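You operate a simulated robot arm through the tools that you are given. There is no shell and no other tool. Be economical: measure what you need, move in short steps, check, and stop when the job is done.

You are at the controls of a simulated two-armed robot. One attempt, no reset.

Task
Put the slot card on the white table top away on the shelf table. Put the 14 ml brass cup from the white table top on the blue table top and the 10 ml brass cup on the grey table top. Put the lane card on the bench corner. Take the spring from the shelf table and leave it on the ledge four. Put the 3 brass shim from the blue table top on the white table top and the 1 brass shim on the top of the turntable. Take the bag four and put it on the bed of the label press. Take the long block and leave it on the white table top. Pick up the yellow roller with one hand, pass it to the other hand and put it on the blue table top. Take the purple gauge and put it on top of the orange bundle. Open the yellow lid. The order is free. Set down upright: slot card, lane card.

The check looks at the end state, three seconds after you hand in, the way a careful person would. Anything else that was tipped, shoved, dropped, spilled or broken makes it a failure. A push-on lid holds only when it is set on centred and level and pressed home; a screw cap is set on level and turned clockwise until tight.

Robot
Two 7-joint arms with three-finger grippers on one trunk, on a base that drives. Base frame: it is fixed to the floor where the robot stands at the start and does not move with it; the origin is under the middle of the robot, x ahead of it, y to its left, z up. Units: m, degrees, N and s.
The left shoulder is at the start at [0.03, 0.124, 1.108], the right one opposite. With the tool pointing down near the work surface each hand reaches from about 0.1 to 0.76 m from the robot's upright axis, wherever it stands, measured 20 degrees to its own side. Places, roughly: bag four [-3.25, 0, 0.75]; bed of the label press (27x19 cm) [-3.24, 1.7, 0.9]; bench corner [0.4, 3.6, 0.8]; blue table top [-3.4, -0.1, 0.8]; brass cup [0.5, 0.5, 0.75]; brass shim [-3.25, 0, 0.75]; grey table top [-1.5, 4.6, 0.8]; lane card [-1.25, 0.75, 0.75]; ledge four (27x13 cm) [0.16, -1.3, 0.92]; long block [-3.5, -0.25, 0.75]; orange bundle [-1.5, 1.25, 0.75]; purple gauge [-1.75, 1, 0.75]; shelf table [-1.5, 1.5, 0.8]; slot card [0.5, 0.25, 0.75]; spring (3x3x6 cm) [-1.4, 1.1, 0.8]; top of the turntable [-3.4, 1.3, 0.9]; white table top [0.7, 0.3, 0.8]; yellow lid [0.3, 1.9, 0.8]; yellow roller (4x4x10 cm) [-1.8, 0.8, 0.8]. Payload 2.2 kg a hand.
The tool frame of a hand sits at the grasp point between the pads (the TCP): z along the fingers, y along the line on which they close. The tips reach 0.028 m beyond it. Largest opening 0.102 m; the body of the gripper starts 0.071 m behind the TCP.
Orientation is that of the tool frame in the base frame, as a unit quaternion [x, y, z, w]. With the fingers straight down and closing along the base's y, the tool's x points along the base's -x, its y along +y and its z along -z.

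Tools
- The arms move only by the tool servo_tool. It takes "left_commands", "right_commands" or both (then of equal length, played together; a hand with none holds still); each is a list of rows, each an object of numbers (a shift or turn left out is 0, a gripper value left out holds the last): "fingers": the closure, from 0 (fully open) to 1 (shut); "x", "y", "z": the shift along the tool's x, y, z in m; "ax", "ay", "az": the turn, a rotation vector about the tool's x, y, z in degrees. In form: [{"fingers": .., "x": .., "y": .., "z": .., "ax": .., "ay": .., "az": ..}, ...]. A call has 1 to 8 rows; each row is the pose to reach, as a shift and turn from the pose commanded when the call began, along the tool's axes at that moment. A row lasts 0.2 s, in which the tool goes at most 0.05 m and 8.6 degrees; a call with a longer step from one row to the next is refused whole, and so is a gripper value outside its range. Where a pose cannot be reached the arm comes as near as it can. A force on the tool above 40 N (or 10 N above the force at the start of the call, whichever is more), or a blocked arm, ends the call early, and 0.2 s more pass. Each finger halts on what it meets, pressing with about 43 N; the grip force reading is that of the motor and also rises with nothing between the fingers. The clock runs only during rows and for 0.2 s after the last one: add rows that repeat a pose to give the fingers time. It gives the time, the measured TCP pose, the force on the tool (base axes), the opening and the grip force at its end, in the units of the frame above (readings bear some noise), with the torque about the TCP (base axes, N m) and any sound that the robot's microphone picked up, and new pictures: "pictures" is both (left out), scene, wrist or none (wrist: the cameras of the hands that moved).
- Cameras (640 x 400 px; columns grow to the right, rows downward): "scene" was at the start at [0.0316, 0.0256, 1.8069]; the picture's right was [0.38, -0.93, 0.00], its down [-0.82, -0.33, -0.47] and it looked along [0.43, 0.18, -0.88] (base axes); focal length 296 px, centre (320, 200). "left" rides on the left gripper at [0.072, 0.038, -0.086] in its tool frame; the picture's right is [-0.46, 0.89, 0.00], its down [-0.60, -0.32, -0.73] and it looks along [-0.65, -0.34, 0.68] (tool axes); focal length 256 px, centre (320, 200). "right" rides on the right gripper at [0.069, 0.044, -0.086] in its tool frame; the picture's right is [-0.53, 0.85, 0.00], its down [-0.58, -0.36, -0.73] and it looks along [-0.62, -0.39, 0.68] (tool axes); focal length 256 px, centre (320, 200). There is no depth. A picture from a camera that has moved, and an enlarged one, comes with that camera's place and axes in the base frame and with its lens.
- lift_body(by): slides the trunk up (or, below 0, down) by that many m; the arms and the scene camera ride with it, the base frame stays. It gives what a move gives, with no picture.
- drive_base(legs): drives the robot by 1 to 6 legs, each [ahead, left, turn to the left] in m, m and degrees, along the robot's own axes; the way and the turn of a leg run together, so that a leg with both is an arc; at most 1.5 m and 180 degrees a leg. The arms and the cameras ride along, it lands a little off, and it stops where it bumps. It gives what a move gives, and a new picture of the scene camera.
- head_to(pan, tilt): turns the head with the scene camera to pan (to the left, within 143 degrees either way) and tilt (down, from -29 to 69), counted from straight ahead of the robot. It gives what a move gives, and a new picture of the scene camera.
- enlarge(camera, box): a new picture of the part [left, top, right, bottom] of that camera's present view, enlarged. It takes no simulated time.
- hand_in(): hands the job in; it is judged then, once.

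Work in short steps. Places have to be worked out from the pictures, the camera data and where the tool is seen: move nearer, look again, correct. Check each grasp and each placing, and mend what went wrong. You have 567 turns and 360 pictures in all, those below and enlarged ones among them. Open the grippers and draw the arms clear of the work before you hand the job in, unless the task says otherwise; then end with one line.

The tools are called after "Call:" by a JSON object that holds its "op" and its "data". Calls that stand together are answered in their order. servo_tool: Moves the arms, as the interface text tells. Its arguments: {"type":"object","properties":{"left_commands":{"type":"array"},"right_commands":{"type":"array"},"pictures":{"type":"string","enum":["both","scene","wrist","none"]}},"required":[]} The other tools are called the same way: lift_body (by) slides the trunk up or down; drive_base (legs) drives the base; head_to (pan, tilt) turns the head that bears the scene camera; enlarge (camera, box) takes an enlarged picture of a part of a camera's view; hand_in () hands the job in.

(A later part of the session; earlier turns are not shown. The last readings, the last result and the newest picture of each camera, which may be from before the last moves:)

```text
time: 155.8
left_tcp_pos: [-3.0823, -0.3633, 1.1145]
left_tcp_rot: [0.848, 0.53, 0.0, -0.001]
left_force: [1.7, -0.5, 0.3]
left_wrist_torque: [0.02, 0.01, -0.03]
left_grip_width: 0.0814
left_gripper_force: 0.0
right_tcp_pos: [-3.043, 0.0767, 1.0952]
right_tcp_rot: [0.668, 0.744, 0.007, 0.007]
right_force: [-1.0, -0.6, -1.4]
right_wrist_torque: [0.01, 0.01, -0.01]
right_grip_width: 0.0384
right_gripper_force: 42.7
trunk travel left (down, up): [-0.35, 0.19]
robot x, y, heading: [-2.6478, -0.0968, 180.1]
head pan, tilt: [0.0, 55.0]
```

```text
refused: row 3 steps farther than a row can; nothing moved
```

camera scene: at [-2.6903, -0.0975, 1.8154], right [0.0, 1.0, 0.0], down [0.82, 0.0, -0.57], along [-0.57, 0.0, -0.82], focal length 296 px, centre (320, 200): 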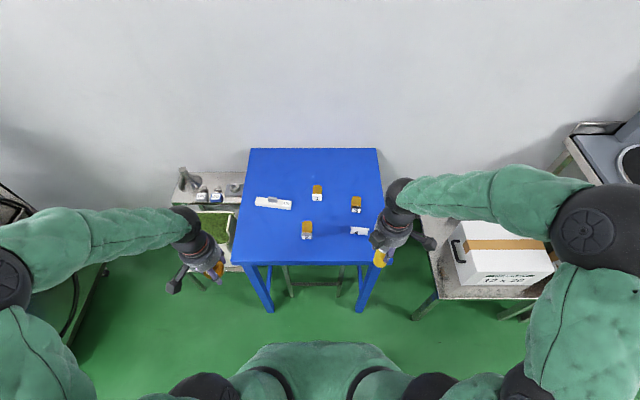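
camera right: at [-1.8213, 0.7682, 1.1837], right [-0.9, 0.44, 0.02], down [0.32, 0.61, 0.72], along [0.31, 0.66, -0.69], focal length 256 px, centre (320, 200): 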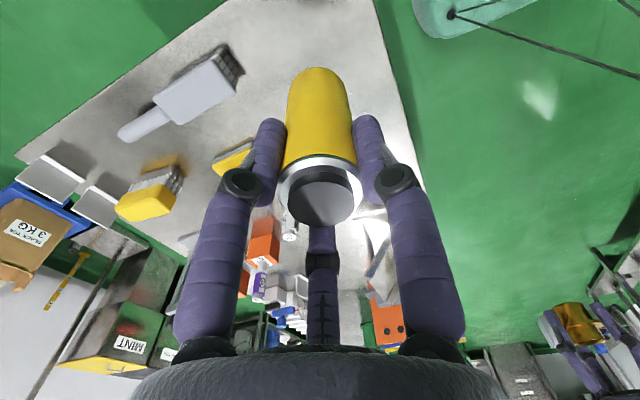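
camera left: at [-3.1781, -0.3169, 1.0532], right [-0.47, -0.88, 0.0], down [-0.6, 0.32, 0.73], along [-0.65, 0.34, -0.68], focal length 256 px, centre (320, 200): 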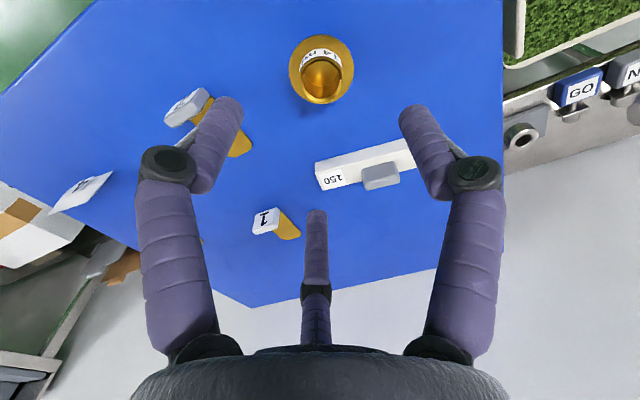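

Call:
{"op": "servo_tool", "data": {"left_commands": [{"az": -8}, {"az": -16}, {"az": -24}, {"az": -26}], "pictures": "none"}}

Call:
{"op": "servo_tool", "data": {"left_commands": [{"ay": 8}, {"ay": 16}, {"ay": 24}, {"ay": 32}, {"ay": 40}, {"ay": 48}, {"ay": 56}, {"ay": 64}], "pictures": "none"}}

Call:
{"op": "servo_tool", "data": {"left_commands": [{"ay": 8}, {"ay": 16}, {"ay": 24}, {"ay": 26}], "pictures": "both"}}

```text
time: 156.8
left_tcp_pos: [-3.0814, -0.3598, 1.1146]
left_tcp_rot: [0.707, 0.707, 0.0, 0.0]
left_force: [-0.3, -0.3, -0.5]
left_wrist_torque: [0.03, -0.01, -0.02]
left_grip_width: 0.0813
left_gripper_force: 0.1
right_tcp_pos: [-3.0429, 0.0757, 1.0949]
right_tcp_rot: [0.668, 0.744, 0.008, 0.007]
right_force: [-0.7, -0.5, -1.7]
right_wrist_torque: [0.0, 0.01, -0.03]
right_grip_width: 0.0383
right_gripper_force: 42.8
trunk travel left (down, up): [-0.35, 0.19]
robot x, y, heading: [-2.6542, -0.0981, 179.7]
head pan, tilt: [0.0, 55.0]
```

```text
time: 158.6
left_tcp_pos: [-3.0812, -0.3606, 1.1152]
left_tcp_rot: [0.601, 0.598, 0.375, -0.376]
left_force: [0.7, 0.4, -0.7]
left_wrist_torque: [0.01, -0.02, -0.01]
left_grip_width: 0.0815
left_gripper_force: 0.1
right_tcp_pos: [-3.0436, 0.0759, 1.0948]
right_tcp_rot: [0.668, 0.744, 0.007, 0.007]
right_force: [-0.7, 0.0, -1.3]
right_wrist_torque: [0.02, -0.01, -0.01]
right_grip_width: 0.0386
right_gripper_force: 43.3
trunk travel left (down, up): [-0.35, 0.19]
robot x, y, heading: [-2.6495, -0.1003, 180.2]
head pan, tilt: [0.0, 55.0]
```

```text
time: 159.6
left_tcp_pos: [-3.0794, -0.36, 1.1134]
left_tcp_rot: [-0.5, -0.499, -0.5, 0.501]
left_force: [-0.5, -0.4, 0.3]
left_wrist_torque: [0.02, 0.01, 0.02]
left_grip_width: 0.0814
left_gripper_force: 0.1
right_tcp_pos: [-3.0429, 0.0769, 1.0933]
right_tcp_rot: [0.668, 0.744, 0.007, 0.008]
right_force: [-0.7, -0.1, -2.0]
right_wrist_torque: [0.0, -0.03, -0.02]
right_grip_width: 0.0384
right_gripper_force: 42.9
trunk travel left (down, up): [-0.35, 0.19]
robot x, y, heading: [-2.6483, -0.1008, 179.9]
head pan, tilt: [0.0, 55.0]
camera scene: at [-2.6906, -0.0972, 1.8154], right [0.0, 1.0, 0.0], down [0.82, 0.0, -0.57], along [-0.57, 0.0, -0.82], focal length 296 px, centre (320, 200)
camera left: at [-3.0413, -0.445, 1.1874], right [0.88, 0.0, -0.47], down [-0.32, -0.73, -0.6], along [-0.34, 0.68, -0.65], focal length 256 px, centre (320, 200)
```

scene: 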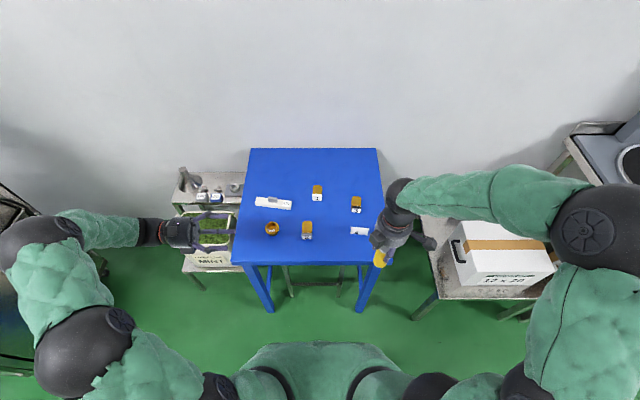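
left: 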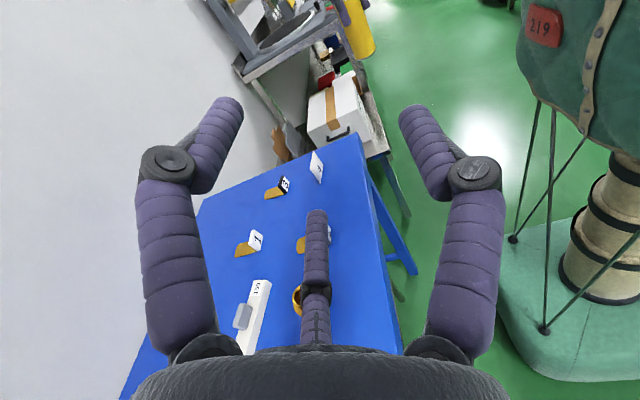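

The left hand reached the horizontal pose. I'll bring the roller 10 cm left, and set the left hand at roller-lower-half height, approaching along y.

Call:
{"op": "servo_tool", "data": {"left_commands": [{"x": -0.02, "y": 0.01, "z": 0.03}, {"x": -0.05, "y": 0.025, "z": 0.06}, {"x": -0.08, "y": 0.04, "z": 0.09}, {"x": -0.098, "y": 0.048, "z": 0.12}, {"x": -0.098, "y": 0.048, "z": 0.16}, {"x": -0.098, "y": 0.048, "z": 0.18}], "right_commands": [{"x": -0.03}, {"x": -0.06}, {"x": -0.09}, {"x": -0.105}, {"x": -0.105}, {"x": -0.105}], "pictures": "both"}}

```text
time: 161.0
left_tcp_pos: [-3.0313, -0.1806, 1.0155]
left_tcp_rot: [0.501, 0.5, 0.499, -0.501]
left_force: [-0.3, 0.2, 0.0]
left_wrist_torque: [-0.02, 0.0, -0.01]
left_grip_width: 0.0815
left_gripper_force: 0.0
right_tcp_pos: [-3.0309, -0.0266, 1.0936]
right_tcp_rot: [0.667, 0.745, 0.007, 0.008]
right_force: [0.9, 1.1, -2.4]
right_wrist_torque: [0.02, 0.0, -0.01]
right_grip_width: 0.0382
right_gripper_force: 42.7
trunk travel left (down, up): [-0.35, 0.19]
robot x, y, heading: [-2.648, -0.0991, 179.9]
head pan, tilt: [0.0, 55.0]
camera scene: at [-2.6909, -0.0978, 1.8154], right [0.0, 1.0, 0.0], down [0.82, 0.0, -0.57], along [-0.57, 0.0, -0.82], focal length 296 px, centre (320, 200)
camera right: at [-2.9973, 0.0467, 1.1821], right [0.9, -0.44, 0.02], down [-0.32, -0.61, 0.72], along [-0.31, -0.66, -0.69], focal length 256 px, centre (320, 200)
camera left: at [-2.9937, -0.2656, 1.0887], right [0.88, 0.0, -0.47], down [-0.32, -0.73, -0.6], along [-0.34, 0.68, -0.65], focal length 256 px, centre (320, 200)
```

scene: 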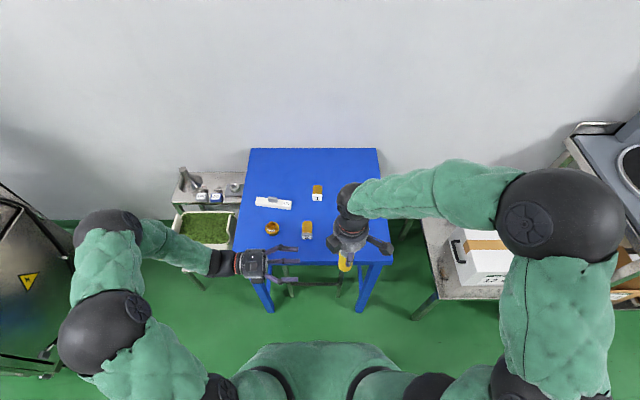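
right: 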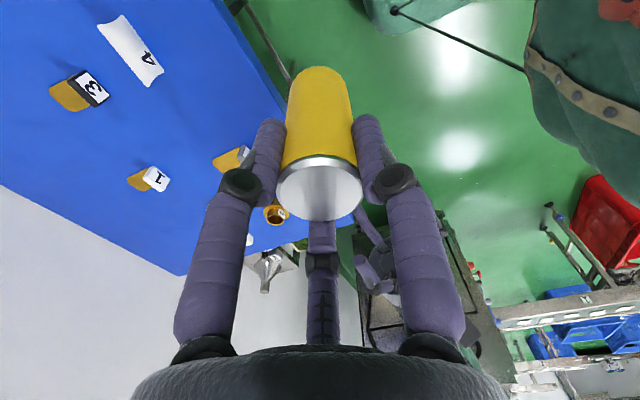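
left: 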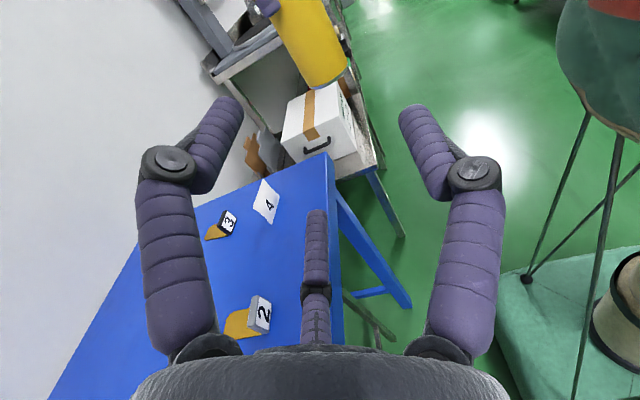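

The roller bottom is at z ≈ 0.99, centred. I'll tilt the left hand 15° down (for wrist clearance later) and raise its grip to 1.04, still below the right fingertips.

Call:
{"op": "servo_tool", "data": {"left_commands": [{"x": 0.012, "y": -0.003, "ay": -7.5}, {"x": 0.026, "y": -0.003, "ay": -15}, {"x": 0.026, "y": -0.003, "z": 0.04, "ay": -15}, {"x": 0.026, "y": -0.003, "z": 0.08, "ay": -15}, {"x": 0.026, "y": -0.003, "z": 0.11, "ay": -15}], "pictures": "both"}}

```text
time: 162.2
left_tcp_pos: [-3.0359, -0.0677, 1.0406]
left_tcp_rot: [0.562, 0.561, 0.429, -0.431]
left_force: [0.1, 0.3, 0.0]
left_wrist_torque: [0.01, 0.0, 0.0]
left_grip_width: 0.0812
left_gripper_force: 0.1
right_tcp_pos: [-3.0319, -0.0264, 1.0937]
right_tcp_rot: [0.668, 0.744, 0.006, 0.008]
right_force: [0.4, 0.0, -1.9]
right_wrist_torque: [-0.04, -0.01, -0.01]
right_grip_width: 0.0383
right_gripper_force: 42.7
trunk travel left (down, up): [-0.35, 0.19]
robot x, y, heading: [-2.6514, -0.0986, 179.8]
head pan, tilt: [0.0, 55.0]
camera scene: at [-2.6913, -0.0964, 1.8154], right [0.0, 1.0, 0.0], down [0.82, 0.0, -0.57], along [-0.57, 0.0, -0.82], focal length 296 px, centre (320, 200)
camera left: at [-2.9981, -0.1313, 1.1337], right [0.88, -0.12, -0.45], down [-0.32, -0.86, -0.39], along [-0.34, 0.49, -0.8], focal length 256 px, centre (320, 200)
```

scene: 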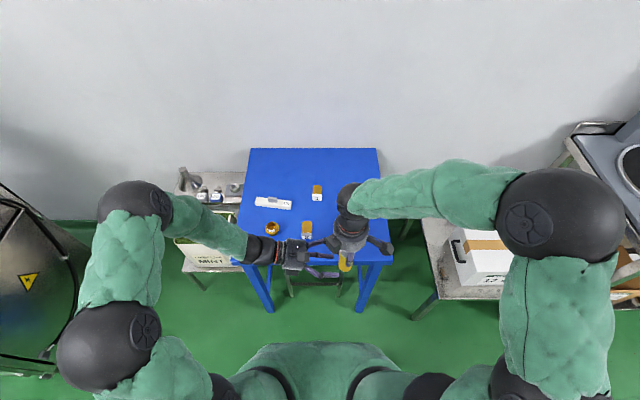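
left: 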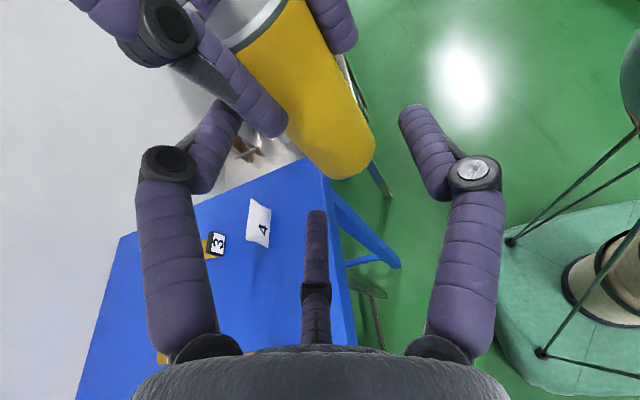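

Clearances look fine. Advance the last 4 cm and close the left fingers on the roller.

Call:
{"op": "servo_tool", "data": {"left_commands": [{"x": 0.003, "z": 0.014}, {"x": 0.006, "z": 0.028}, {"x": 0.009, "z": 0.038}, {"x": 0.009, "z": 0.038, "fingers": 0.4}, {"x": 0.009, "z": 0.038, "fingers": 0.6}, {"x": 0.009, "z": 0.038, "fingers": 0.8}, {"x": 0.009, "z": 0.038, "fingers": 1}, {"x": 0.009, "z": 0.038, "fingers": 1}], "pictures": "wrist"}}

```text
time: 163.6
left_tcp_pos: [-3.0389, -0.0324, 1.0434]
left_tcp_rot: [0.56, 0.562, 0.428, -0.433]
left_force: [4.3, -8.8, 5.5]
left_wrist_torque: [0.08, -0.82, 1.23]
left_grip_width: 0.064
left_gripper_force: 31.5
right_tcp_pos: [-3.0273, -0.0232, 1.0899]
right_tcp_rot: [0.67, 0.742, 0.014, 0.009]
right_force: [-3.7, 8.1, -7.2]
right_wrist_torque: [0.34, 0.95, -1.42]
right_grip_width: 0.0383
right_gripper_force: 42.6
trunk travel left (down, up): [-0.35, 0.19]
robot x, y, heading: [-2.6507, -0.0968, 179.7]
head pan, tilt: [0.0, 55.0]
stopped in row 6 (right hand): the force on the tool passed its limit at 42 N (the readings are from after the stop); the commanded pose is now the measured one
camera left: at [-2.9996, -0.096, 1.1359], right [0.88, -0.11, -0.45], down [-0.31, -0.86, -0.39], along [-0.35, 0.49, -0.8], focal length 256 px, centre (320, 200)
```

left: 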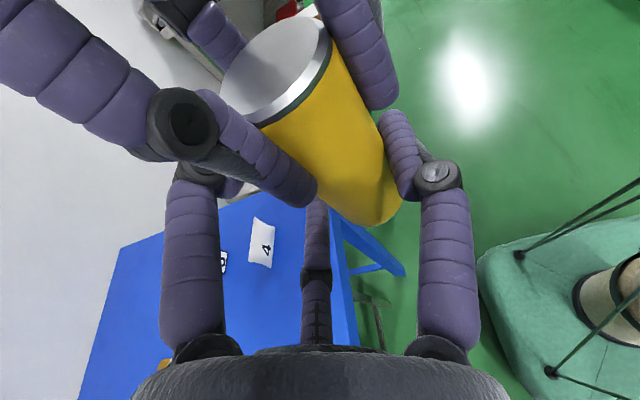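

The left finger knuckle met a right finger: the left grip needs to be lower. Open, back off, and drop 2.3 cm.

Call:
{"op": "servo_tool", "data": {"left_commands": [{"fingers": 0.4}, {"fingers": 0.2}, {"x": -0.004, "z": -0.015}, {"x": -0.008, "z": -0.029}, {"x": -0.019, "y": 0.006, "z": -0.026}, {"x": -0.03, "y": 0.009, "z": -0.023}], "pictures": "wrist"}}

```text
time: 165.0
left_tcp_pos: [-3.0298, -0.0612, 1.0222]
left_tcp_rot: [0.56, 0.561, 0.427, -0.435]
left_force: [-0.3, -0.6, 0.8]
left_wrist_torque: [-0.01, -0.05, -0.03]
left_grip_width: 0.0818
left_gripper_force: 0.0
right_tcp_pos: [-3.0263, -0.024, 1.0904]
right_tcp_rot: [0.668, 0.744, 0.014, 0.011]
right_force: [-0.2, -0.5, -1.8]
right_wrist_torque: [0.0, 0.01, 0.01]
right_grip_width: 0.038
right_gripper_force: 42.9
trunk travel left (down, up): [-0.35, 0.19]
robot x, y, heading: [-2.6463, -0.1003, 180.0]
head pan, tilt: [0.0, 55.0]
camera left: at [-2.9902, -0.1245, 1.114], right [0.88, -0.11, -0.46], down [-0.31, -0.86, -0.39], along [-0.35, 0.49, -0.8], focal length 256 px, centre (320, 200)
```

left: 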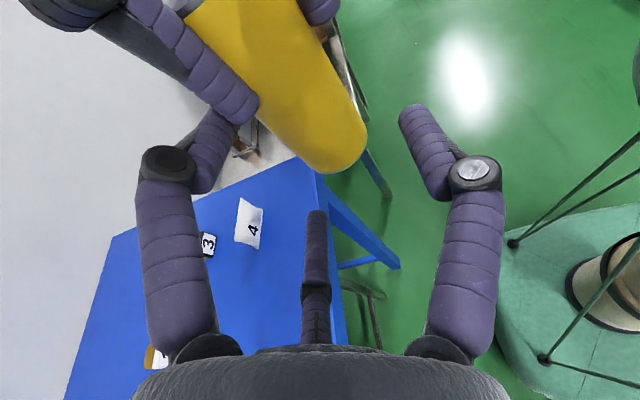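

Call:
{"op": "servo_tool", "data": {"left_commands": [{"x": -0.008, "z": 0.002, "y": 0.002}, {"x": -0.005, "z": 0.014, "y": 0.002}, {"x": -0.002, "z": 0.026, "y": 0.002}, {"x": 0.001, "z": 0.037, "y": 0.002}, {"x": 0.001, "z": 0.037, "y": 0.002, "fingers": 0.4}, {"x": 0.001, "z": 0.037, "y": 0.002, "fingers": 0.5}], "pictures": "wrist"}}

```text
time: 166.4
left_tcp_pos: [-3.0304, -0.0282, 1.0135]
left_tcp_rot: [0.558, 0.563, 0.426, -0.437]
left_force: [-18.9, 0.1, 7.6]
left_wrist_torque: [-0.17, -1.52, -0.17]
left_grip_width: 0.0569
left_gripper_force: 43.3
right_tcp_pos: [-3.0251, -0.024, 1.0894]
right_tcp_rot: [0.668, 0.744, 0.017, 0.012]
right_force: [20.5, -0.5, -9.6]
right_wrist_torque: [0.19, -0.03, 0.22]
right_grip_width: 0.0382
right_gripper_force: 42.7
trunk travel left (down, up): [-0.35, 0.19]
robot x, y, heading: [-2.6516, -0.0979, 180.0]
head pan, tilt: [0.0, 55.0]
camera left: at [-2.9919, -0.0905, 1.1058], right [0.88, -0.11, -0.46], down [-0.31, -0.87, -0.39], along [-0.35, 0.49, -0.8], focal length 256 px, centre (320, 200)
```

left: 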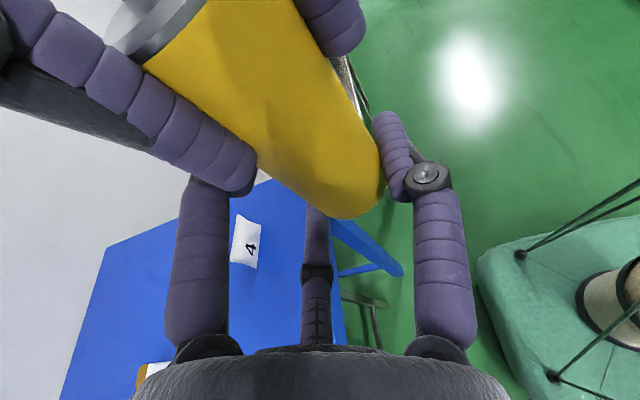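

The right fingertips extend lower than assumed and conflict with the left ones. I'll back the left hand off and yaw the right hand 90° so its fingers lie along y, out of the left fingers' way.

Call:
{"op": "servo_tool", "data": {"left_commands": [{"fingers": 0.3}, {"fingers": 0.15}, {"x": -0.006, "z": -0.022}, {"x": -0.012, "z": -0.045}, {"x": -0.018, "z": -0.068}, {"x": -0.023, "z": -0.09}], "pictures": "none"}}

Call:
{"op": "servo_tool", "data": {"right_commands": [{"az": 8}, {"az": 16}, {"az": 24}, {"az": 32}, {"az": 40}, {"az": 48}, {"az": 56}, {"az": 64}], "pictures": "none"}}

Call:
{"op": "servo_tool", "data": {"right_commands": [{"az": 8}, {"az": 16}, {"az": 24}, {"az": 32}], "pictures": "both"}}

Call:
{"op": "enlarge", "data": {"camera": "left", "box": [0, 0, 640, 400]}}

```text
time: 167.8
left_tcp_pos: [-3.0276, -0.1187, 1.0126]
left_tcp_rot: [0.56, 0.561, 0.428, -0.435]
left_force: [0.3, 0.8, -0.2]
left_wrist_torque: [0.02, -0.03, -0.03]
left_grip_width: 0.0867
left_gripper_force: 0.1
right_tcp_pos: [-3.0279, -0.0244, 1.0902]
right_tcp_rot: [0.668, 0.744, 0.013, 0.01]
right_force: [-0.6, -0.3, -1.9]
right_wrist_torque: [-0.01, -0.01, -0.02]
right_grip_width: 0.0383
right_gripper_force: 42.8
trunk travel left (down, up): [-0.35, 0.19]
robot x, y, heading: [-2.6479, -0.0989, 179.9]
head pan, tilt: [0.0, 55.0]
```

```text
time: 169.6
left_tcp_pos: [-3.0263, -0.1184, 1.0131]
left_tcp_rot: [0.56, 0.561, 0.428, -0.435]
left_force: [0.7, -0.5, -0.5]
left_wrist_torque: [-0.03, -0.01, -0.01]
left_grip_width: 0.0867
left_gripper_force: 0.2
right_tcp_pos: [-3.0271, -0.0251, 1.0915]
right_tcp_rot: [0.961, 0.275, 0.017, 0.002]
right_force: [0.4, 0.0, -1.6]
right_wrist_torque: [0.02, 0.03, 0.02]
right_grip_width: 0.0385
right_gripper_force: 43.2
trunk travel left (down, up): [-0.35, 0.19]
robot x, y, heading: [-2.6505, -0.0973, 179.8]
head pan, tilt: [0.0, 55.0]
```

```text
time: 170.6
left_tcp_pos: [-3.0265, -0.1199, 1.0124]
left_tcp_rot: [0.56, 0.561, 0.428, -0.434]
left_force: [0.3, -0.4, 0.1]
left_wrist_torque: [0.0, -0.01, 0.0]
left_grip_width: 0.0869
left_gripper_force: 0.1
right_tcp_pos: [-3.0279, -0.0235, 1.0909]
right_tcp_rot: [1.0, -0.001, 0.016, -0.003]
right_force: [-0.5, 0.8, -2.2]
right_wrist_torque: [0.0, -0.03, -0.03]
right_grip_width: 0.0384
right_gripper_force: 43.0
trunk travel left (down, up): [-0.35, 0.19]
robot x, y, heading: [-2.6496, -0.095, 179.9]
head pan, tilt: [0.0, 55.0]
camera scene: at [-2.6909, -0.0976, 1.8154], right [0.0, 1.0, 0.0], down [0.82, 0.0, -0.57], along [-0.57, 0.0, -0.82], focal length 296 px, centre (320, 200)
camera right: at [-2.9609, -0.0685, 1.1804], right [-0.53, -0.84, -0.02], down [-0.6, 0.36, 0.71], along [-0.59, 0.4, -0.7], focal length 256 px, centre (320, 200)
```

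scene: 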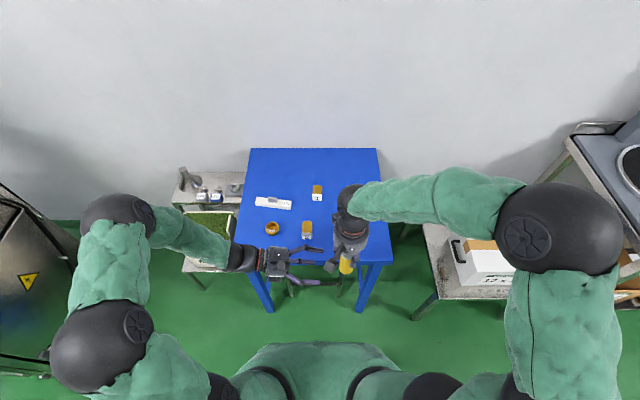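
right: 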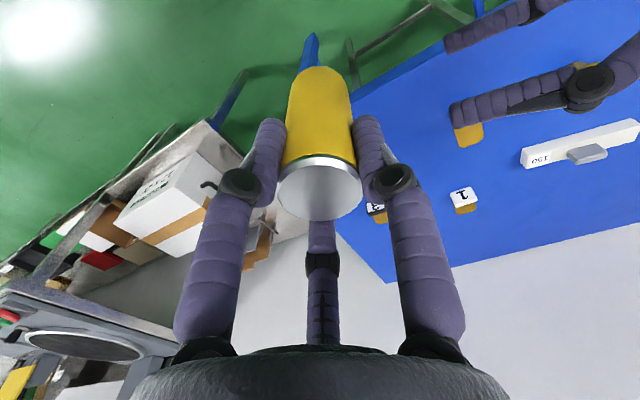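

```text
1.00 times, centred on (320, 200) of left (not enlarged: the box is as wide or as high as the picture)
camera zoom: at [-2.9886, -0.1825, 1.1058], right [0.88, -0.11, -0.46], down [-0.31, -0.86, -0.39], along [-0.35, 0.49, -0.8], focal length 256 px, centre (320, 200)
```

zoom: 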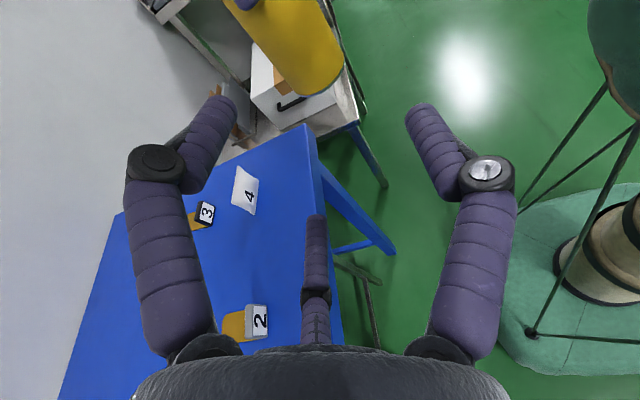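

The right fingers are now along y. Advance the left hand to the roller and close.

Call:
{"op": "servo_tool", "data": {"left_commands": [{"x": 0.011, "z": 0.03}, {"x": 0.022, "z": 0.06}, {"x": 0.032, "z": 0.09}, {"x": 0.032, "z": 0.09, "fingers": 0.4}, {"x": 0.032, "z": 0.09, "fingers": 0.55}], "pictures": "wrist"}}

```text
time: 171.8
left_tcp_pos: [-3.0314, -0.0246, 1.0216]
left_tcp_rot: [0.559, 0.563, 0.425, -0.436]
left_force: [-21.9, 3.1, 5.7]
left_wrist_torque: [-0.34, -1.7, 0.17]
left_grip_width: 0.0613
left_gripper_force: 43.2
right_tcp_pos: [-3.0242, -0.0236, 1.0885]
right_tcp_rot: [1.0, 0.001, 0.02, -0.004]
right_force: [22.4, -2.7, -8.1]
right_wrist_torque: [0.12, 0.1, -0.14]
right_grip_width: 0.0384
right_gripper_force: 42.8
trunk travel left (down, up): [-0.35, 0.19]
robot x, y, heading: [-2.6517, -0.0969, 179.7]
head pan, tilt: [0.0, 55.0]
camera left: at [-2.9922, -0.0881, 1.1134], right [0.88, -0.11, -0.46], down [-0.31, -0.87, -0.39], along [-0.35, 0.49, -0.8], focal length 256 px, centre (320, 200)
```

left: 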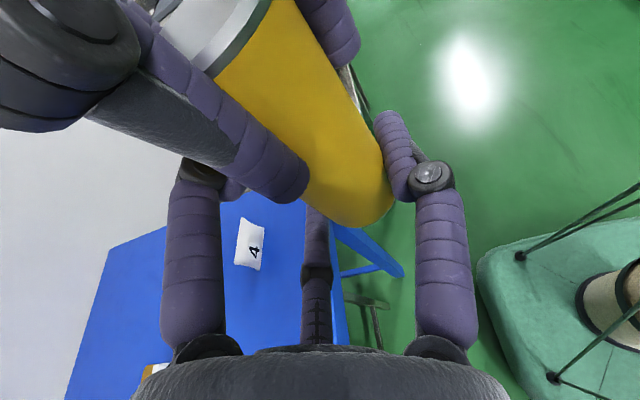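

The roller sits about 1 cm off the left hand's centre (+x side); only one left finger was touching. Recentre and close again.

Call:
{"op": "servo_tool", "data": {"left_commands": [{"fingers": 0.3}, {"y": 0.006, "fingers": 0.3}, {"y": 0.012, "fingers": 0.3}, {"y": 0.012, "fingers": 0.45}, {"y": 0.012, "fingers": 0.55}], "pictures": "wrist"}}

```text
time: 172.4
left_tcp_pos: [-3.0278, -0.0265, 1.0194]
left_tcp_rot: [0.559, 0.564, 0.423, -0.436]
left_force: [-1.5, -3.4, -1.2]
left_wrist_torque: [0.16, -0.03, 0.06]
left_grip_width: 0.0721
left_gripper_force: 0.1
right_tcp_pos: [-3.0223, -0.0229, 1.0893]
right_tcp_rot: [1.0, 0.002, 0.021, -0.005]
right_force: [0.4, 3.8, -0.7]
right_wrist_torque: [0.17, 0.0, -0.07]
right_grip_width: 0.0386
right_gripper_force: 42.8
trunk travel left (down, up): [-0.35, 0.19]
robot x, y, heading: [-2.6506, -0.1026, 179.9]
head pan, tilt: [0.0, 55.0]
stopped in row 2 (left hand): the force on the tool passed its limit at 44 N (the readings are from after the stop); the commanded pose is now the measured one
camera left: at [-2.9881, -0.0884, 1.1118], right [0.88, -0.11, -0.46], down [-0.31, -0.87, -0.39], along [-0.36, 0.48, -0.8], focal length 256 px, centre (320, 200)
```

left: 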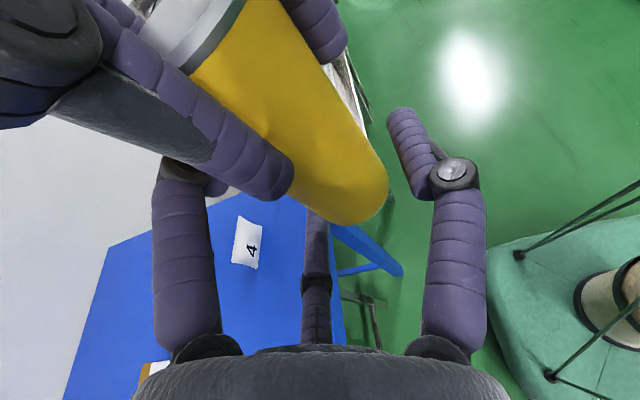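

Something is still touching. I'll look from the right wrist camera and a scene zoom to see what.

Call:
{"op": "enlarge", "data": {"camera": "right", "box": [160, 0, 640, 300]}}

Call:
{"op": "enlarge", "data": {"camera": "scene", "box": [230, 170, 410, 310]}}

```text
1.33 times, centred on (400, 150) of right
camera zoom: at [-2.958, -0.0682, 1.1799], right [-0.53, -0.85, -0.03], down [-0.61, 0.36, 0.71], along [-0.59, 0.4, -0.7], focal length 341 px, centre (213, 267)
```

zoom: 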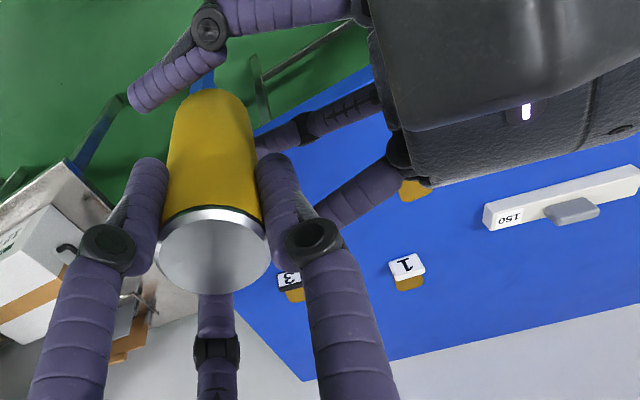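

```text
2.86 times, centred on (320, 240) of scene
camera zoom: at [-2.6906, -0.0976, 1.8154], right [0.0, 1.0, 0.0], down [0.82, 0.0, -0.57], along [-0.57, 0.0, -0.82], focal length 846 px, centre (320, 86)
```

zoom: 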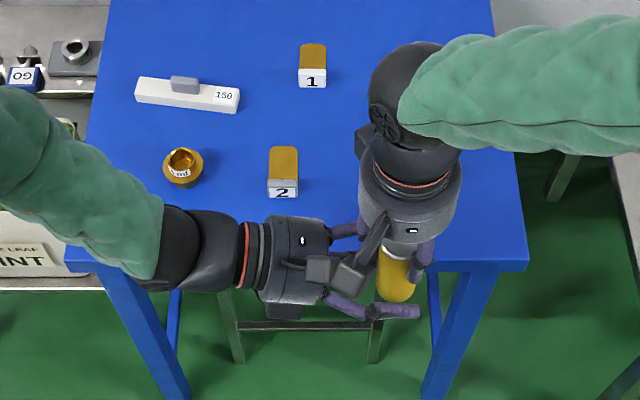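

The two camera blocks are touching each other. I'll back off the left hand, turn the right hand −25° to swing its camera away, flatten the left tilt a bit and go lower.

Call:
{"op": "servo_tool", "data": {"left_commands": [{"x": -0.005, "z": -0.02}, {"x": -0.01, "z": -0.04}, {"x": -0.0156, "z": -0.06}, {"x": -0.0156, "z": -0.075, "ay": 4}, {"x": -0.024, "z": -0.075, "ay": 8, "fingers": 0.15}], "pictures": "none"}}

Call:
{"op": "servo_tool", "data": {"right_commands": [{"az": -8}, {"az": -16}, {"az": -25}, {"az": -25}], "pictures": "none"}}

```text
time: 173.6
left_tcp_pos: [-3.0251, -0.1049, 1.0146]
left_tcp_rot: [0.528, 0.533, 0.461, -0.474]
left_force: [0.5, 0.2, 1.0]
left_wrist_torque: [-0.03, 0.02, 0.03]
left_grip_width: 0.0867
left_gripper_force: 0.1
right_tcp_pos: [-3.0245, -0.0244, 1.0897]
right_tcp_rot: [1.0, 0.001, 0.021, -0.005]
right_force: [0.0, 0.2, -1.3]
right_wrist_torque: [-0.01, -0.01, 0.0]
right_grip_width: 0.0382
right_gripper_force: 42.8
trunk travel left (down, up): [-0.35, 0.19]
robot x, y, heading: [-2.6546, -0.0975, 179.8]
head pan, tilt: [0.0, 55.0]
```

```text
refused: row 3 steps farther than a row can; nothing moved
```

Call:
{"op": "servo_tool", "data": {"right_commands": [{"az": -8, "ay": -1}, {"az": -16, "ay": -2}, {"az": -24, "ay": -2.4}], "pictures": "none"}}

Call:
{"op": "servo_tool", "data": {"left_commands": [{"x": -0.004, "z": 0.02}, {"x": -0.002, "z": 0.045}, {"x": 0.001, "z": 0.065}, {"x": 0.003, "z": 0.08}], "pictures": "wrist"}}

Call:
{"op": "enlarge", "data": {"camera": "scene", "box": [230, 170, 410, 310]}}

```text
time: 174.4
left_tcp_pos: [-3.026, -0.1043, 1.0147]
left_tcp_rot: [0.529, 0.532, 0.461, -0.473]
left_force: [-0.8, -0.6, -1.0]
left_wrist_torque: [0.04, -0.02, 0.0]
left_grip_width: 0.0869
left_gripper_force: 0.2
right_tcp_pos: [-3.0234, -0.0219, 1.0893]
right_tcp_rot: [0.978, 0.21, 0.0, 0.001]
right_force: [0.2, -0.9, -1.7]
right_wrist_torque: [0.02, 0.0, -0.03]
right_grip_width: 0.0384
right_gripper_force: 43.1
trunk travel left (down, up): [-0.35, 0.19]
robot x, y, heading: [-2.653, -0.0983, 180.0]
head pan, tilt: [0.0, 55.0]
```

```text
time: 175.4
left_tcp_pos: [-3.026, -0.0239, 1.0081]
left_tcp_rot: [0.528, 0.532, 0.462, -0.474]
left_force: [-0.8, -0.1, 0.4]
left_wrist_torque: [0.02, 0.0, 0.01]
left_grip_width: 0.0867
left_gripper_force: 0.1
right_tcp_pos: [-3.024, -0.0235, 1.0899]
right_tcp_rot: [0.978, 0.209, 0.002, 0.0]
right_force: [-0.1, -0.6, -0.9]
right_wrist_torque: [0.0, 0.01, 0.0]
right_grip_width: 0.0383
right_gripper_force: 42.8
trunk travel left (down, up): [-0.35, 0.19]
robot x, y, heading: [-2.6503, -0.0977, 180.1]
head pan, tilt: [0.0, 55.0]
camera left: at [-2.9869, -0.0975, 1.0911], right [0.88, -0.04, -0.47], down [-0.31, -0.81, -0.5], along [-0.36, 0.59, -0.72], focal length 256 px, centre (320, 200)
```

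left: 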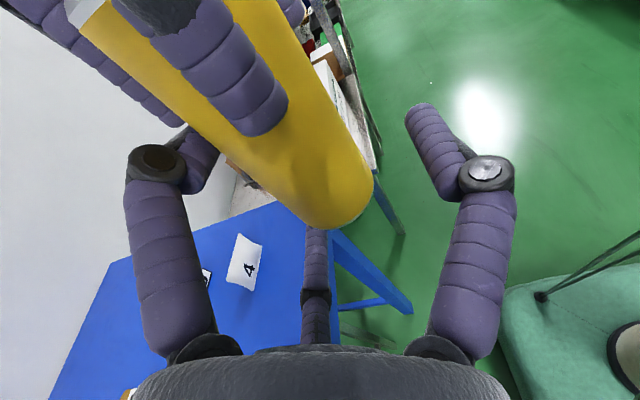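

```text
2.86 times, centred on (320, 240) of scene
camera zoom: at [-2.6909, -0.097, 1.8154], right [0.0, 1.0, 0.0], down [0.82, 0.0, -0.57], along [-0.57, 0.0, -0.82], focal length 846 px, centre (320, 86)
```

zoom: 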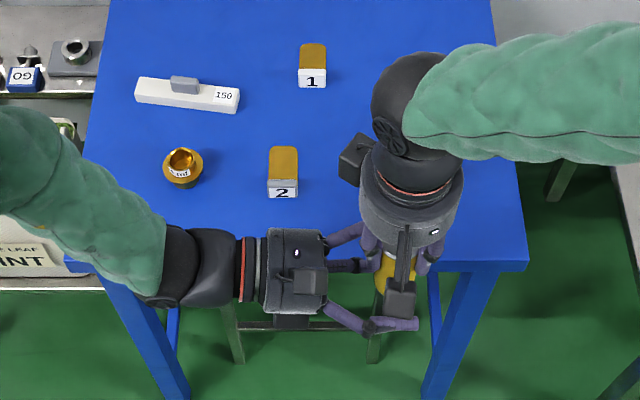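

No forces now and both cameras are apart. Closing the left fingers on the roller.

Call:
{"op": "servo_tool", "data": {"left_commands": [{"fingers": 0.4}, {"fingers": 0.55}, {"fingers": 0.65}, {"fingers": 0.8}, {"fingers": 1}, {"fingers": 1}], "pictures": "wrist"}}

```text
time: 176.8
left_tcp_pos: [-3.0296, -0.0237, 1.0088]
left_tcp_rot: [0.528, 0.533, 0.46, -0.475]
left_force: [-27.6, -1.6, 12.5]
left_wrist_torque: [0.07, -1.99, -0.25]
left_grip_width: 0.0554
left_gripper_force: 42.6
right_tcp_pos: [-3.0204, -0.0232, 1.0879]
right_tcp_rot: [0.978, 0.21, 0.004, -0.001]
right_force: [27.8, 1.7, -14.4]
right_wrist_torque: [0.01, -0.33, 0.27]
right_grip_width: 0.0385
right_gripper_force: 43.5
trunk travel left (down, up): [-0.35, 0.19]
robot x, y, heading: [-2.6492, -0.0969, 179.9]
head pan, tilt: [0.0, 55.0]
camera left: at [-2.9888, -0.0985, 1.0919], right [0.88, -0.04, -0.47], down [-0.31, -0.81, -0.51], along [-0.36, 0.59, -0.72], focal length 256 px, centre (320, 200)
```

left: 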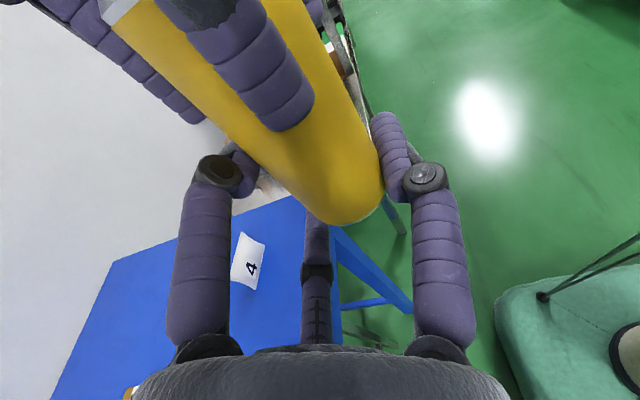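

The roller seems to sit at the left hand's knuckles rather than the pads, so I'll back off 2.2 cm and close again.

Call:
{"op": "servo_tool", "data": {"left_commands": [{"fingers": 0.35}, {"fingers": 0.3}, {"z": -0.011, "fingers": 0.3}, {"z": -0.022, "fingers": 0.3}, {"z": -0.022, "fingers": 0.5}, {"z": -0.022, "fingers": 0.65}, {"z": -0.022, "fingers": 0.8}, {"z": -0.022, "fingers": 1}], "pictures": "wrist"}}

```text
time: 178.6
left_tcp_pos: [-3.0281, -0.0479, 1.0123]
left_tcp_rot: [0.527, 0.533, 0.461, -0.475]
left_force: [-23.2, -14.6, 18.1]
left_wrist_torque: [1.28, -1.78, 0.34]
left_grip_width: 0.0563
left_gripper_force: 42.9
right_tcp_pos: [-3.0209, -0.0233, 1.0885]
right_tcp_rot: [0.978, 0.209, 0.006, -0.002]
right_force: [21.9, 14.8, -20.7]
right_wrist_torque: [0.28, -0.1, 0.08]
right_grip_width: 0.0384
right_gripper_force: 43.4
trunk travel left (down, up): [-0.35, 0.19]
robot x, y, heading: [-2.6482, -0.098, 179.8]
head pan, tilt: [0.0, 55.0]
camera left: at [-2.9879, -0.1222, 1.0945], right [0.88, -0.04, -0.47], down [-0.31, -0.81, -0.51], along [-0.36, 0.59, -0.72], focal length 256 px, centre (320, 200)
```

left: 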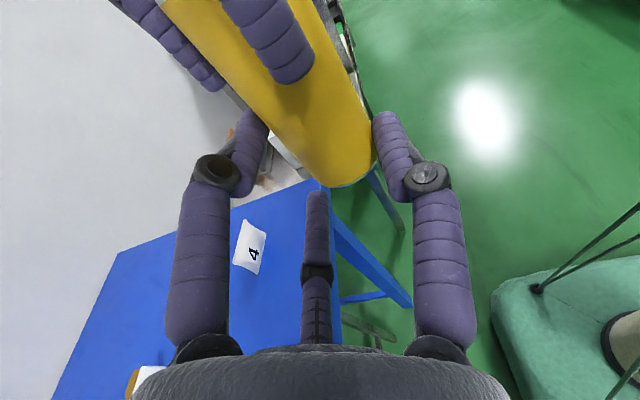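

Call:
{"op": "enlarge", "data": {"camera": "scene", "box": [300, 225, 370, 295]}}

Call:
{"op": "enlarge", "data": {"camera": "right", "box": [220, 0, 480, 240]}}

Call:
{"op": "enlarge", "data": {"camera": "left", "box": [180, 40, 440, 220]}}

```text
5.71 times, centred on (335, 260) of scene
camera zoom: at [-2.6908, -0.0976, 1.8154], right [0.0, 1.0, 0.0], down [0.82, 0.0, -0.57], along [-0.57, 0.0, -0.82], focal length 1693 px, centre (234, -143)
```

zoom: 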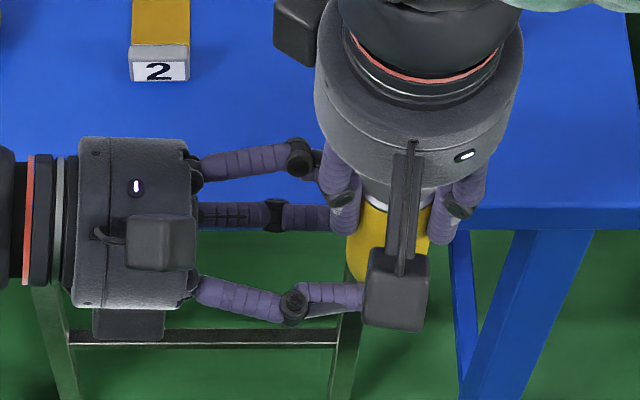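

```text
1.67 times, centred on (350, 120) of right
camera zoom: at [-2.9406, -0.0347, 1.1766], right [-0.14, -0.99, -0.01], down [-0.68, 0.09, 0.73], along [-0.72, 0.11, -0.69], focal length 427 px, centre (270, 333)
```

zoom: 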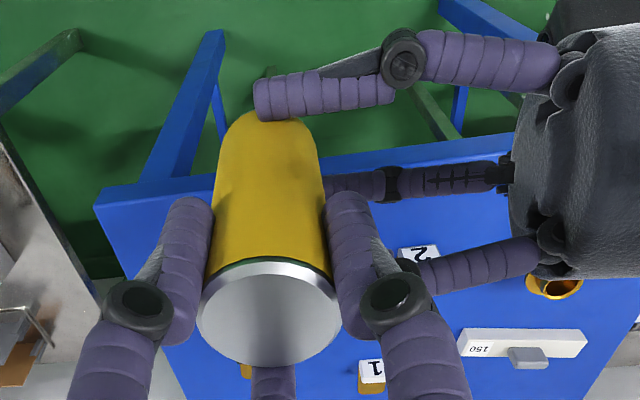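

```text
2.22 times, centred on (310, 130) of left
camera zoom: at [-2.9879, -0.1222, 1.0945], right [0.88, -0.04, -0.47], down [-0.31, -0.81, -0.51], along [-0.36, 0.59, -0.72], focal length 569 px, centre (342, 356)
```

zoom: 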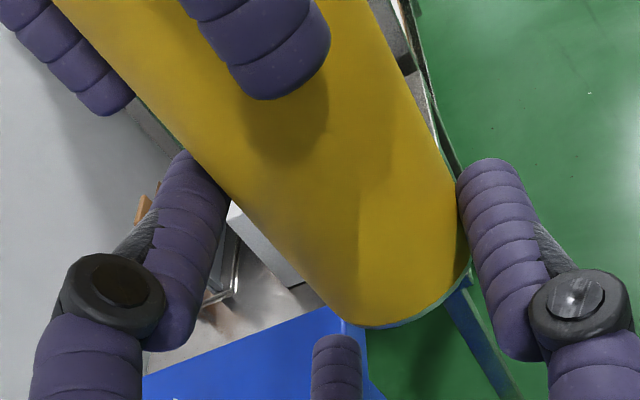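

I see it now: the gripper's third (middle) finger on the right hand blocks the left finger on the −x side. I'll back off and return the right hand to its original yaw (third finger toward +y/-y gap, camera away), then approach with the left at pad depth and lower.

Call:
{"op": "servo_tool", "data": {"left_commands": [{"fingers": 0.35}, {"fingers": 0.15}, {"z": -0.03}, {"z": -0.06}, {"x": -0.008, "z": -0.08}], "pictures": "none"}}

Call:
{"op": "servo_tool", "data": {"right_commands": [{"az": -8}, {"az": -16}, {"az": -24}, {"az": -32}, {"az": -40}, {"az": -48}, {"az": -56}, {"az": -64}], "pictures": "none"}}

Call:
{"op": "servo_tool", "data": {"right_commands": [{"az": -2}], "pictures": "both"}}

Call:
{"op": "enlarge", "data": {"camera": "left", "box": [160, 0, 480, 200]}}

```text
time: 179.8
left_tcp_pos: [-3.0249, -0.1279, 1.0119]
left_tcp_rot: [0.528, 0.532, 0.462, -0.474]
left_force: [0.5, -0.5, 0.0]
left_wrist_torque: [0.03, -0.02, -0.01]
left_grip_width: 0.0866
left_gripper_force: 0.1
right_tcp_pos: [-3.0247, -0.0248, 1.0901]
right_tcp_rot: [0.978, 0.209, 0.0, 0.0]
right_force: [0.1, -0.2, -2.0]
right_wrist_torque: [0.02, -0.02, -0.01]
right_grip_width: 0.0385
right_gripper_force: 42.9
trunk travel left (down, up): [-0.35, 0.19]
robot x, y, heading: [-2.647, -0.0955, 180.0]
head pan, tilt: [0.0, 55.0]
```

```text
time: 181.6
left_tcp_pos: [-3.0262, -0.1287, 1.0124]
left_tcp_rot: [0.528, 0.533, 0.461, -0.475]
left_force: [0.6, 0.0, -0.1]
left_wrist_torque: [-0.01, 0.0, -0.03]
left_grip_width: 0.0867
left_gripper_force: 0.0
right_tcp_pos: [-3.0226, -0.0235, 1.0891]
right_tcp_rot: [0.717, 0.697, 0.0, 0.001]
right_force: [0.1, 0.5, -2.1]
right_wrist_torque: [0.02, -0.03, 0.01]
right_grip_width: 0.0384
right_gripper_force: 42.8
trunk travel left (down, up): [-0.35, 0.19]
robot x, y, heading: [-2.6493, -0.0987, 180.2]
head pan, tilt: [0.0, 55.0]
```

```text
time: 182.0
left_tcp_pos: [-3.0249, -0.127, 1.0115]
left_tcp_rot: [0.528, 0.532, 0.461, -0.474]
left_force: [-0.6, -0.3, 0.0]
left_wrist_torque: [-0.03, -0.01, 0.0]
left_grip_width: 0.0867
left_gripper_force: 0.0
right_tcp_pos: [-3.0229, -0.0239, 1.0887]
right_tcp_rot: [0.706, 0.708, 0.001, 0.001]
right_force: [0.2, 0.0, -1.0]
right_wrist_torque: [0.0, 0.0, -0.01]
right_grip_width: 0.0387
right_gripper_force: 43.1
trunk travel left (down, up): [-0.35, 0.19]
robot x, y, heading: [-2.6536, -0.0983, 179.6]
head pan, tilt: [0.0, 55.0]
camera scene: at [-2.6909, -0.0976, 1.8154], right [0.0, 1.0, 0.0], down [0.82, 0.0, -0.57], along [-0.57, 0.0, -0.82], focal length 296 px, centre (320, 200)
camera right: at [-2.9802, 0.0448, 1.1774], right [0.85, -0.53, 0.0], down [-0.36, -0.58, 0.73], along [-0.39, -0.62, -0.68], focal length 256 px, centre (320, 200)
```

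scene: 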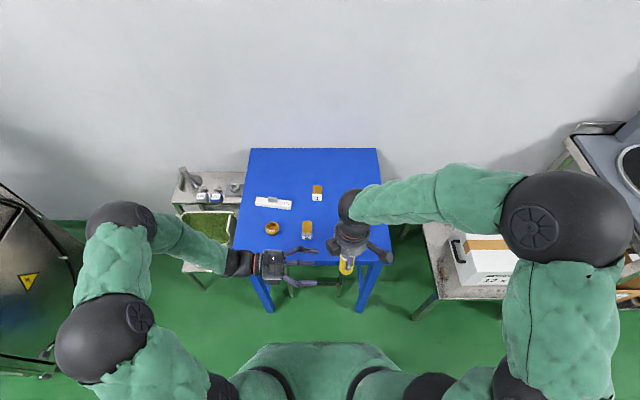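
right: 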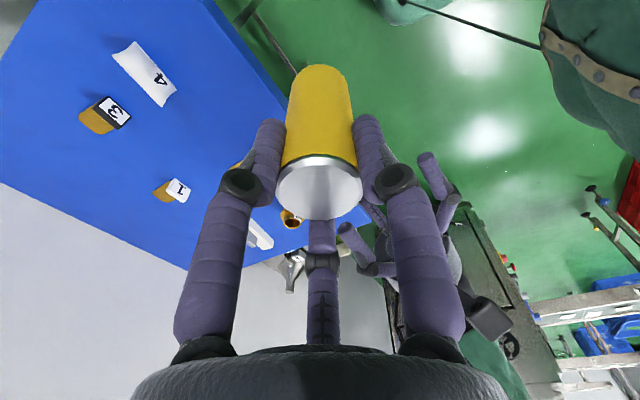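

```text
2.00 times, centred on (320, 100) of left
camera zoom: at [-2.9861, -0.2026, 1.0946], right [0.88, -0.04, -0.47], down [-0.31, -0.81, -0.51], along [-0.36, 0.59, -0.72], focal length 512 px, centre (320, 400)
```

zoom: 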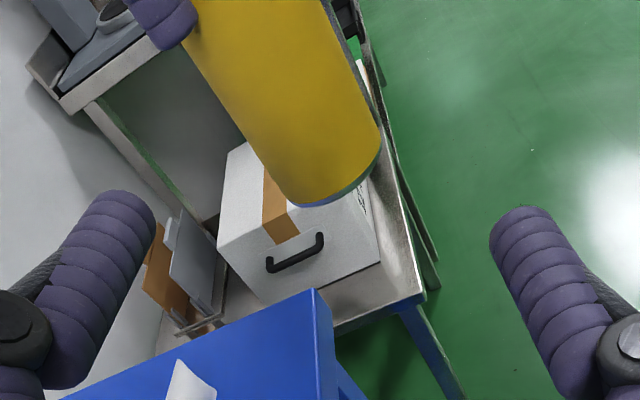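

Call:
{"op": "servo_tool", "data": {"left_commands": [{"x": -0.003, "y": 0.002, "z": 0.03}, {"x": -0.001, "y": 0.002, "z": 0.06}, {"x": 0.0016, "y": 0.002, "z": 0.082}, {"x": 0.0016, "y": 0.002, "z": 0.082, "fingers": 0.4}, {"x": 0.0016, "y": 0.002, "z": 0.082, "fingers": 0.6}, {"x": 0.0016, "y": 0.002, "z": 0.082, "fingers": 0.75}, {"x": 0.0016, "y": 0.002, "z": 0.082, "fingers": 0.75}], "pictures": "wrist"}}

```text
time: 183.6
left_tcp_pos: [-3.0281, -0.0462, 1.0045]
left_tcp_rot: [0.527, 0.533, 0.461, -0.475]
left_force: [-23.2, -0.6, 8.8]
left_wrist_torque: [0.14, -1.93, 0.5]
left_grip_width: 0.057
left_gripper_force: 43.3
right_tcp_pos: [-3.0214, -0.0236, 1.0883]
right_tcp_rot: [0.706, 0.708, 0.004, 0.001]
right_force: [23.7, 0.8, -9.8]
right_wrist_torque: [0.12, -0.07, 0.03]
right_grip_width: 0.0383
right_gripper_force: 43.5
trunk travel left (down, up): [-0.35, 0.19]
robot x, y, heading: [-2.651, -0.0975, 179.9]
head pan, tilt: [0.0, 55.0]
camera left: at [-2.9885, -0.1212, 1.0871], right [0.88, -0.04, -0.47], down [-0.31, -0.81, -0.5], along [-0.36, 0.59, -0.72], focal length 256 px, centre (320, 200)
```

left: 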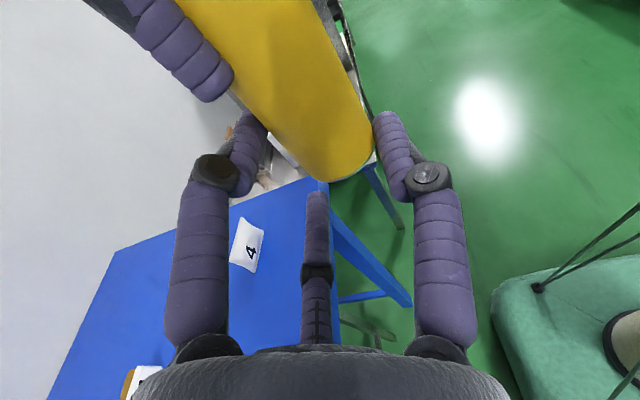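

Call:
{"op": "enlarge", "data": {"camera": "right", "box": [200, 30, 520, 260]}}

Call:
{"op": "enlarge", "data": {"camera": "left", "box": [200, 80, 420, 220]}}

```text
1.74 times, centred on (360, 145) of right
camera zoom: at [-2.9784, 0.0451, 1.1764], right [0.85, -0.53, 0.0], down [-0.37, -0.58, 0.73], along [-0.38, -0.62, -0.69], focal length 445 px, centre (250, 296)
```

zoom: 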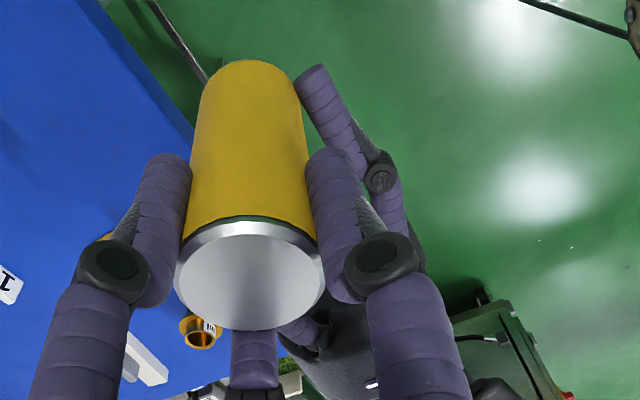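

```text
2.86 times, centred on (310, 150) of left
camera zoom: at [-2.9885, -0.1212, 1.0871], right [0.88, -0.04, -0.47], down [-0.31, -0.81, -0.5], along [-0.36, 0.59, -0.72], focal length 731 px, centre (349, 343)
```

zoom: 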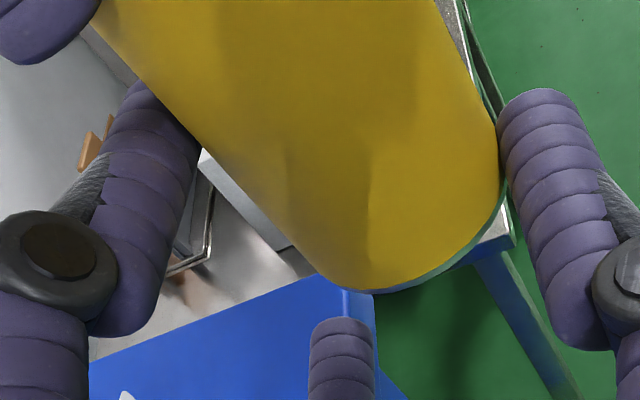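

The contact is not resolving in this geometry. New approach: set the roller down on the blue table near the left edge, have the left hand pick it up low and level, then hand it to the right hand from above. First, back the left hand off and up.

Call:
{"op": "servo_tool", "data": {"left_commands": [{"fingers": 0.4}, {"fingers": 0.15}, {"z": -0.04}, {"z": -0.08}, {"z": -0.12}, {"z": -0.16}, {"z": -0.2}, {"z": -0.24}], "pictures": "none"}}

Call:
{"op": "servo_tool", "data": {"left_commands": [{"z": -0.04, "x": 0.02}, {"z": -0.08, "x": 0.04}, {"z": -0.12, "x": 0.06}, {"z": -0.15, "x": 0.06}], "pictures": "none"}}

```text
time: 185.4
left_tcp_pos: [-3.0186, -0.2869, 1.0324]
left_tcp_rot: [0.528, 0.532, 0.462, -0.474]
left_force: [-0.5, -0.9, 0.5]
left_wrist_torque: [0.0, -0.01, 0.0]
left_grip_width: 0.0868
left_gripper_force: 0.0
right_tcp_pos: [-3.0232, -0.0254, 1.0889]
right_tcp_rot: [0.706, 0.708, 0.001, 0.0]
right_force: [0.3, 0.5, -1.8]
right_wrist_torque: [0.05, 0.03, 0.01]
right_grip_width: 0.0386
right_gripper_force: 43.1
trunk travel left (down, up): [-0.35, 0.19]
robot x, y, heading: [-2.6468, -0.0962, 179.9]
head pan, tilt: [0.0, 55.0]
```

```text
time: 186.4
left_tcp_pos: [-3.0154, -0.4263, 1.111]
left_tcp_rot: [0.528, 0.532, 0.461, -0.474]
left_force: [-0.3, -0.3, 0.4]
left_wrist_torque: [0.0, 0.01, 0.0]
left_grip_width: 0.0867
left_gripper_force: 0.0
right_tcp_pos: [-3.0237, -0.0233, 1.0884]
right_tcp_rot: [0.706, 0.708, 0.001, 0.0]
right_force: [0.6, -1.4, -2.3]
right_wrist_torque: [0.0, 0.0, -0.02]
right_grip_width: 0.0383
right_gripper_force: 42.7
trunk travel left (down, up): [-0.35, 0.19]
robot x, y, heading: [-2.6491, -0.098, 180.1]
head pan, tilt: [0.0, 55.0]
```

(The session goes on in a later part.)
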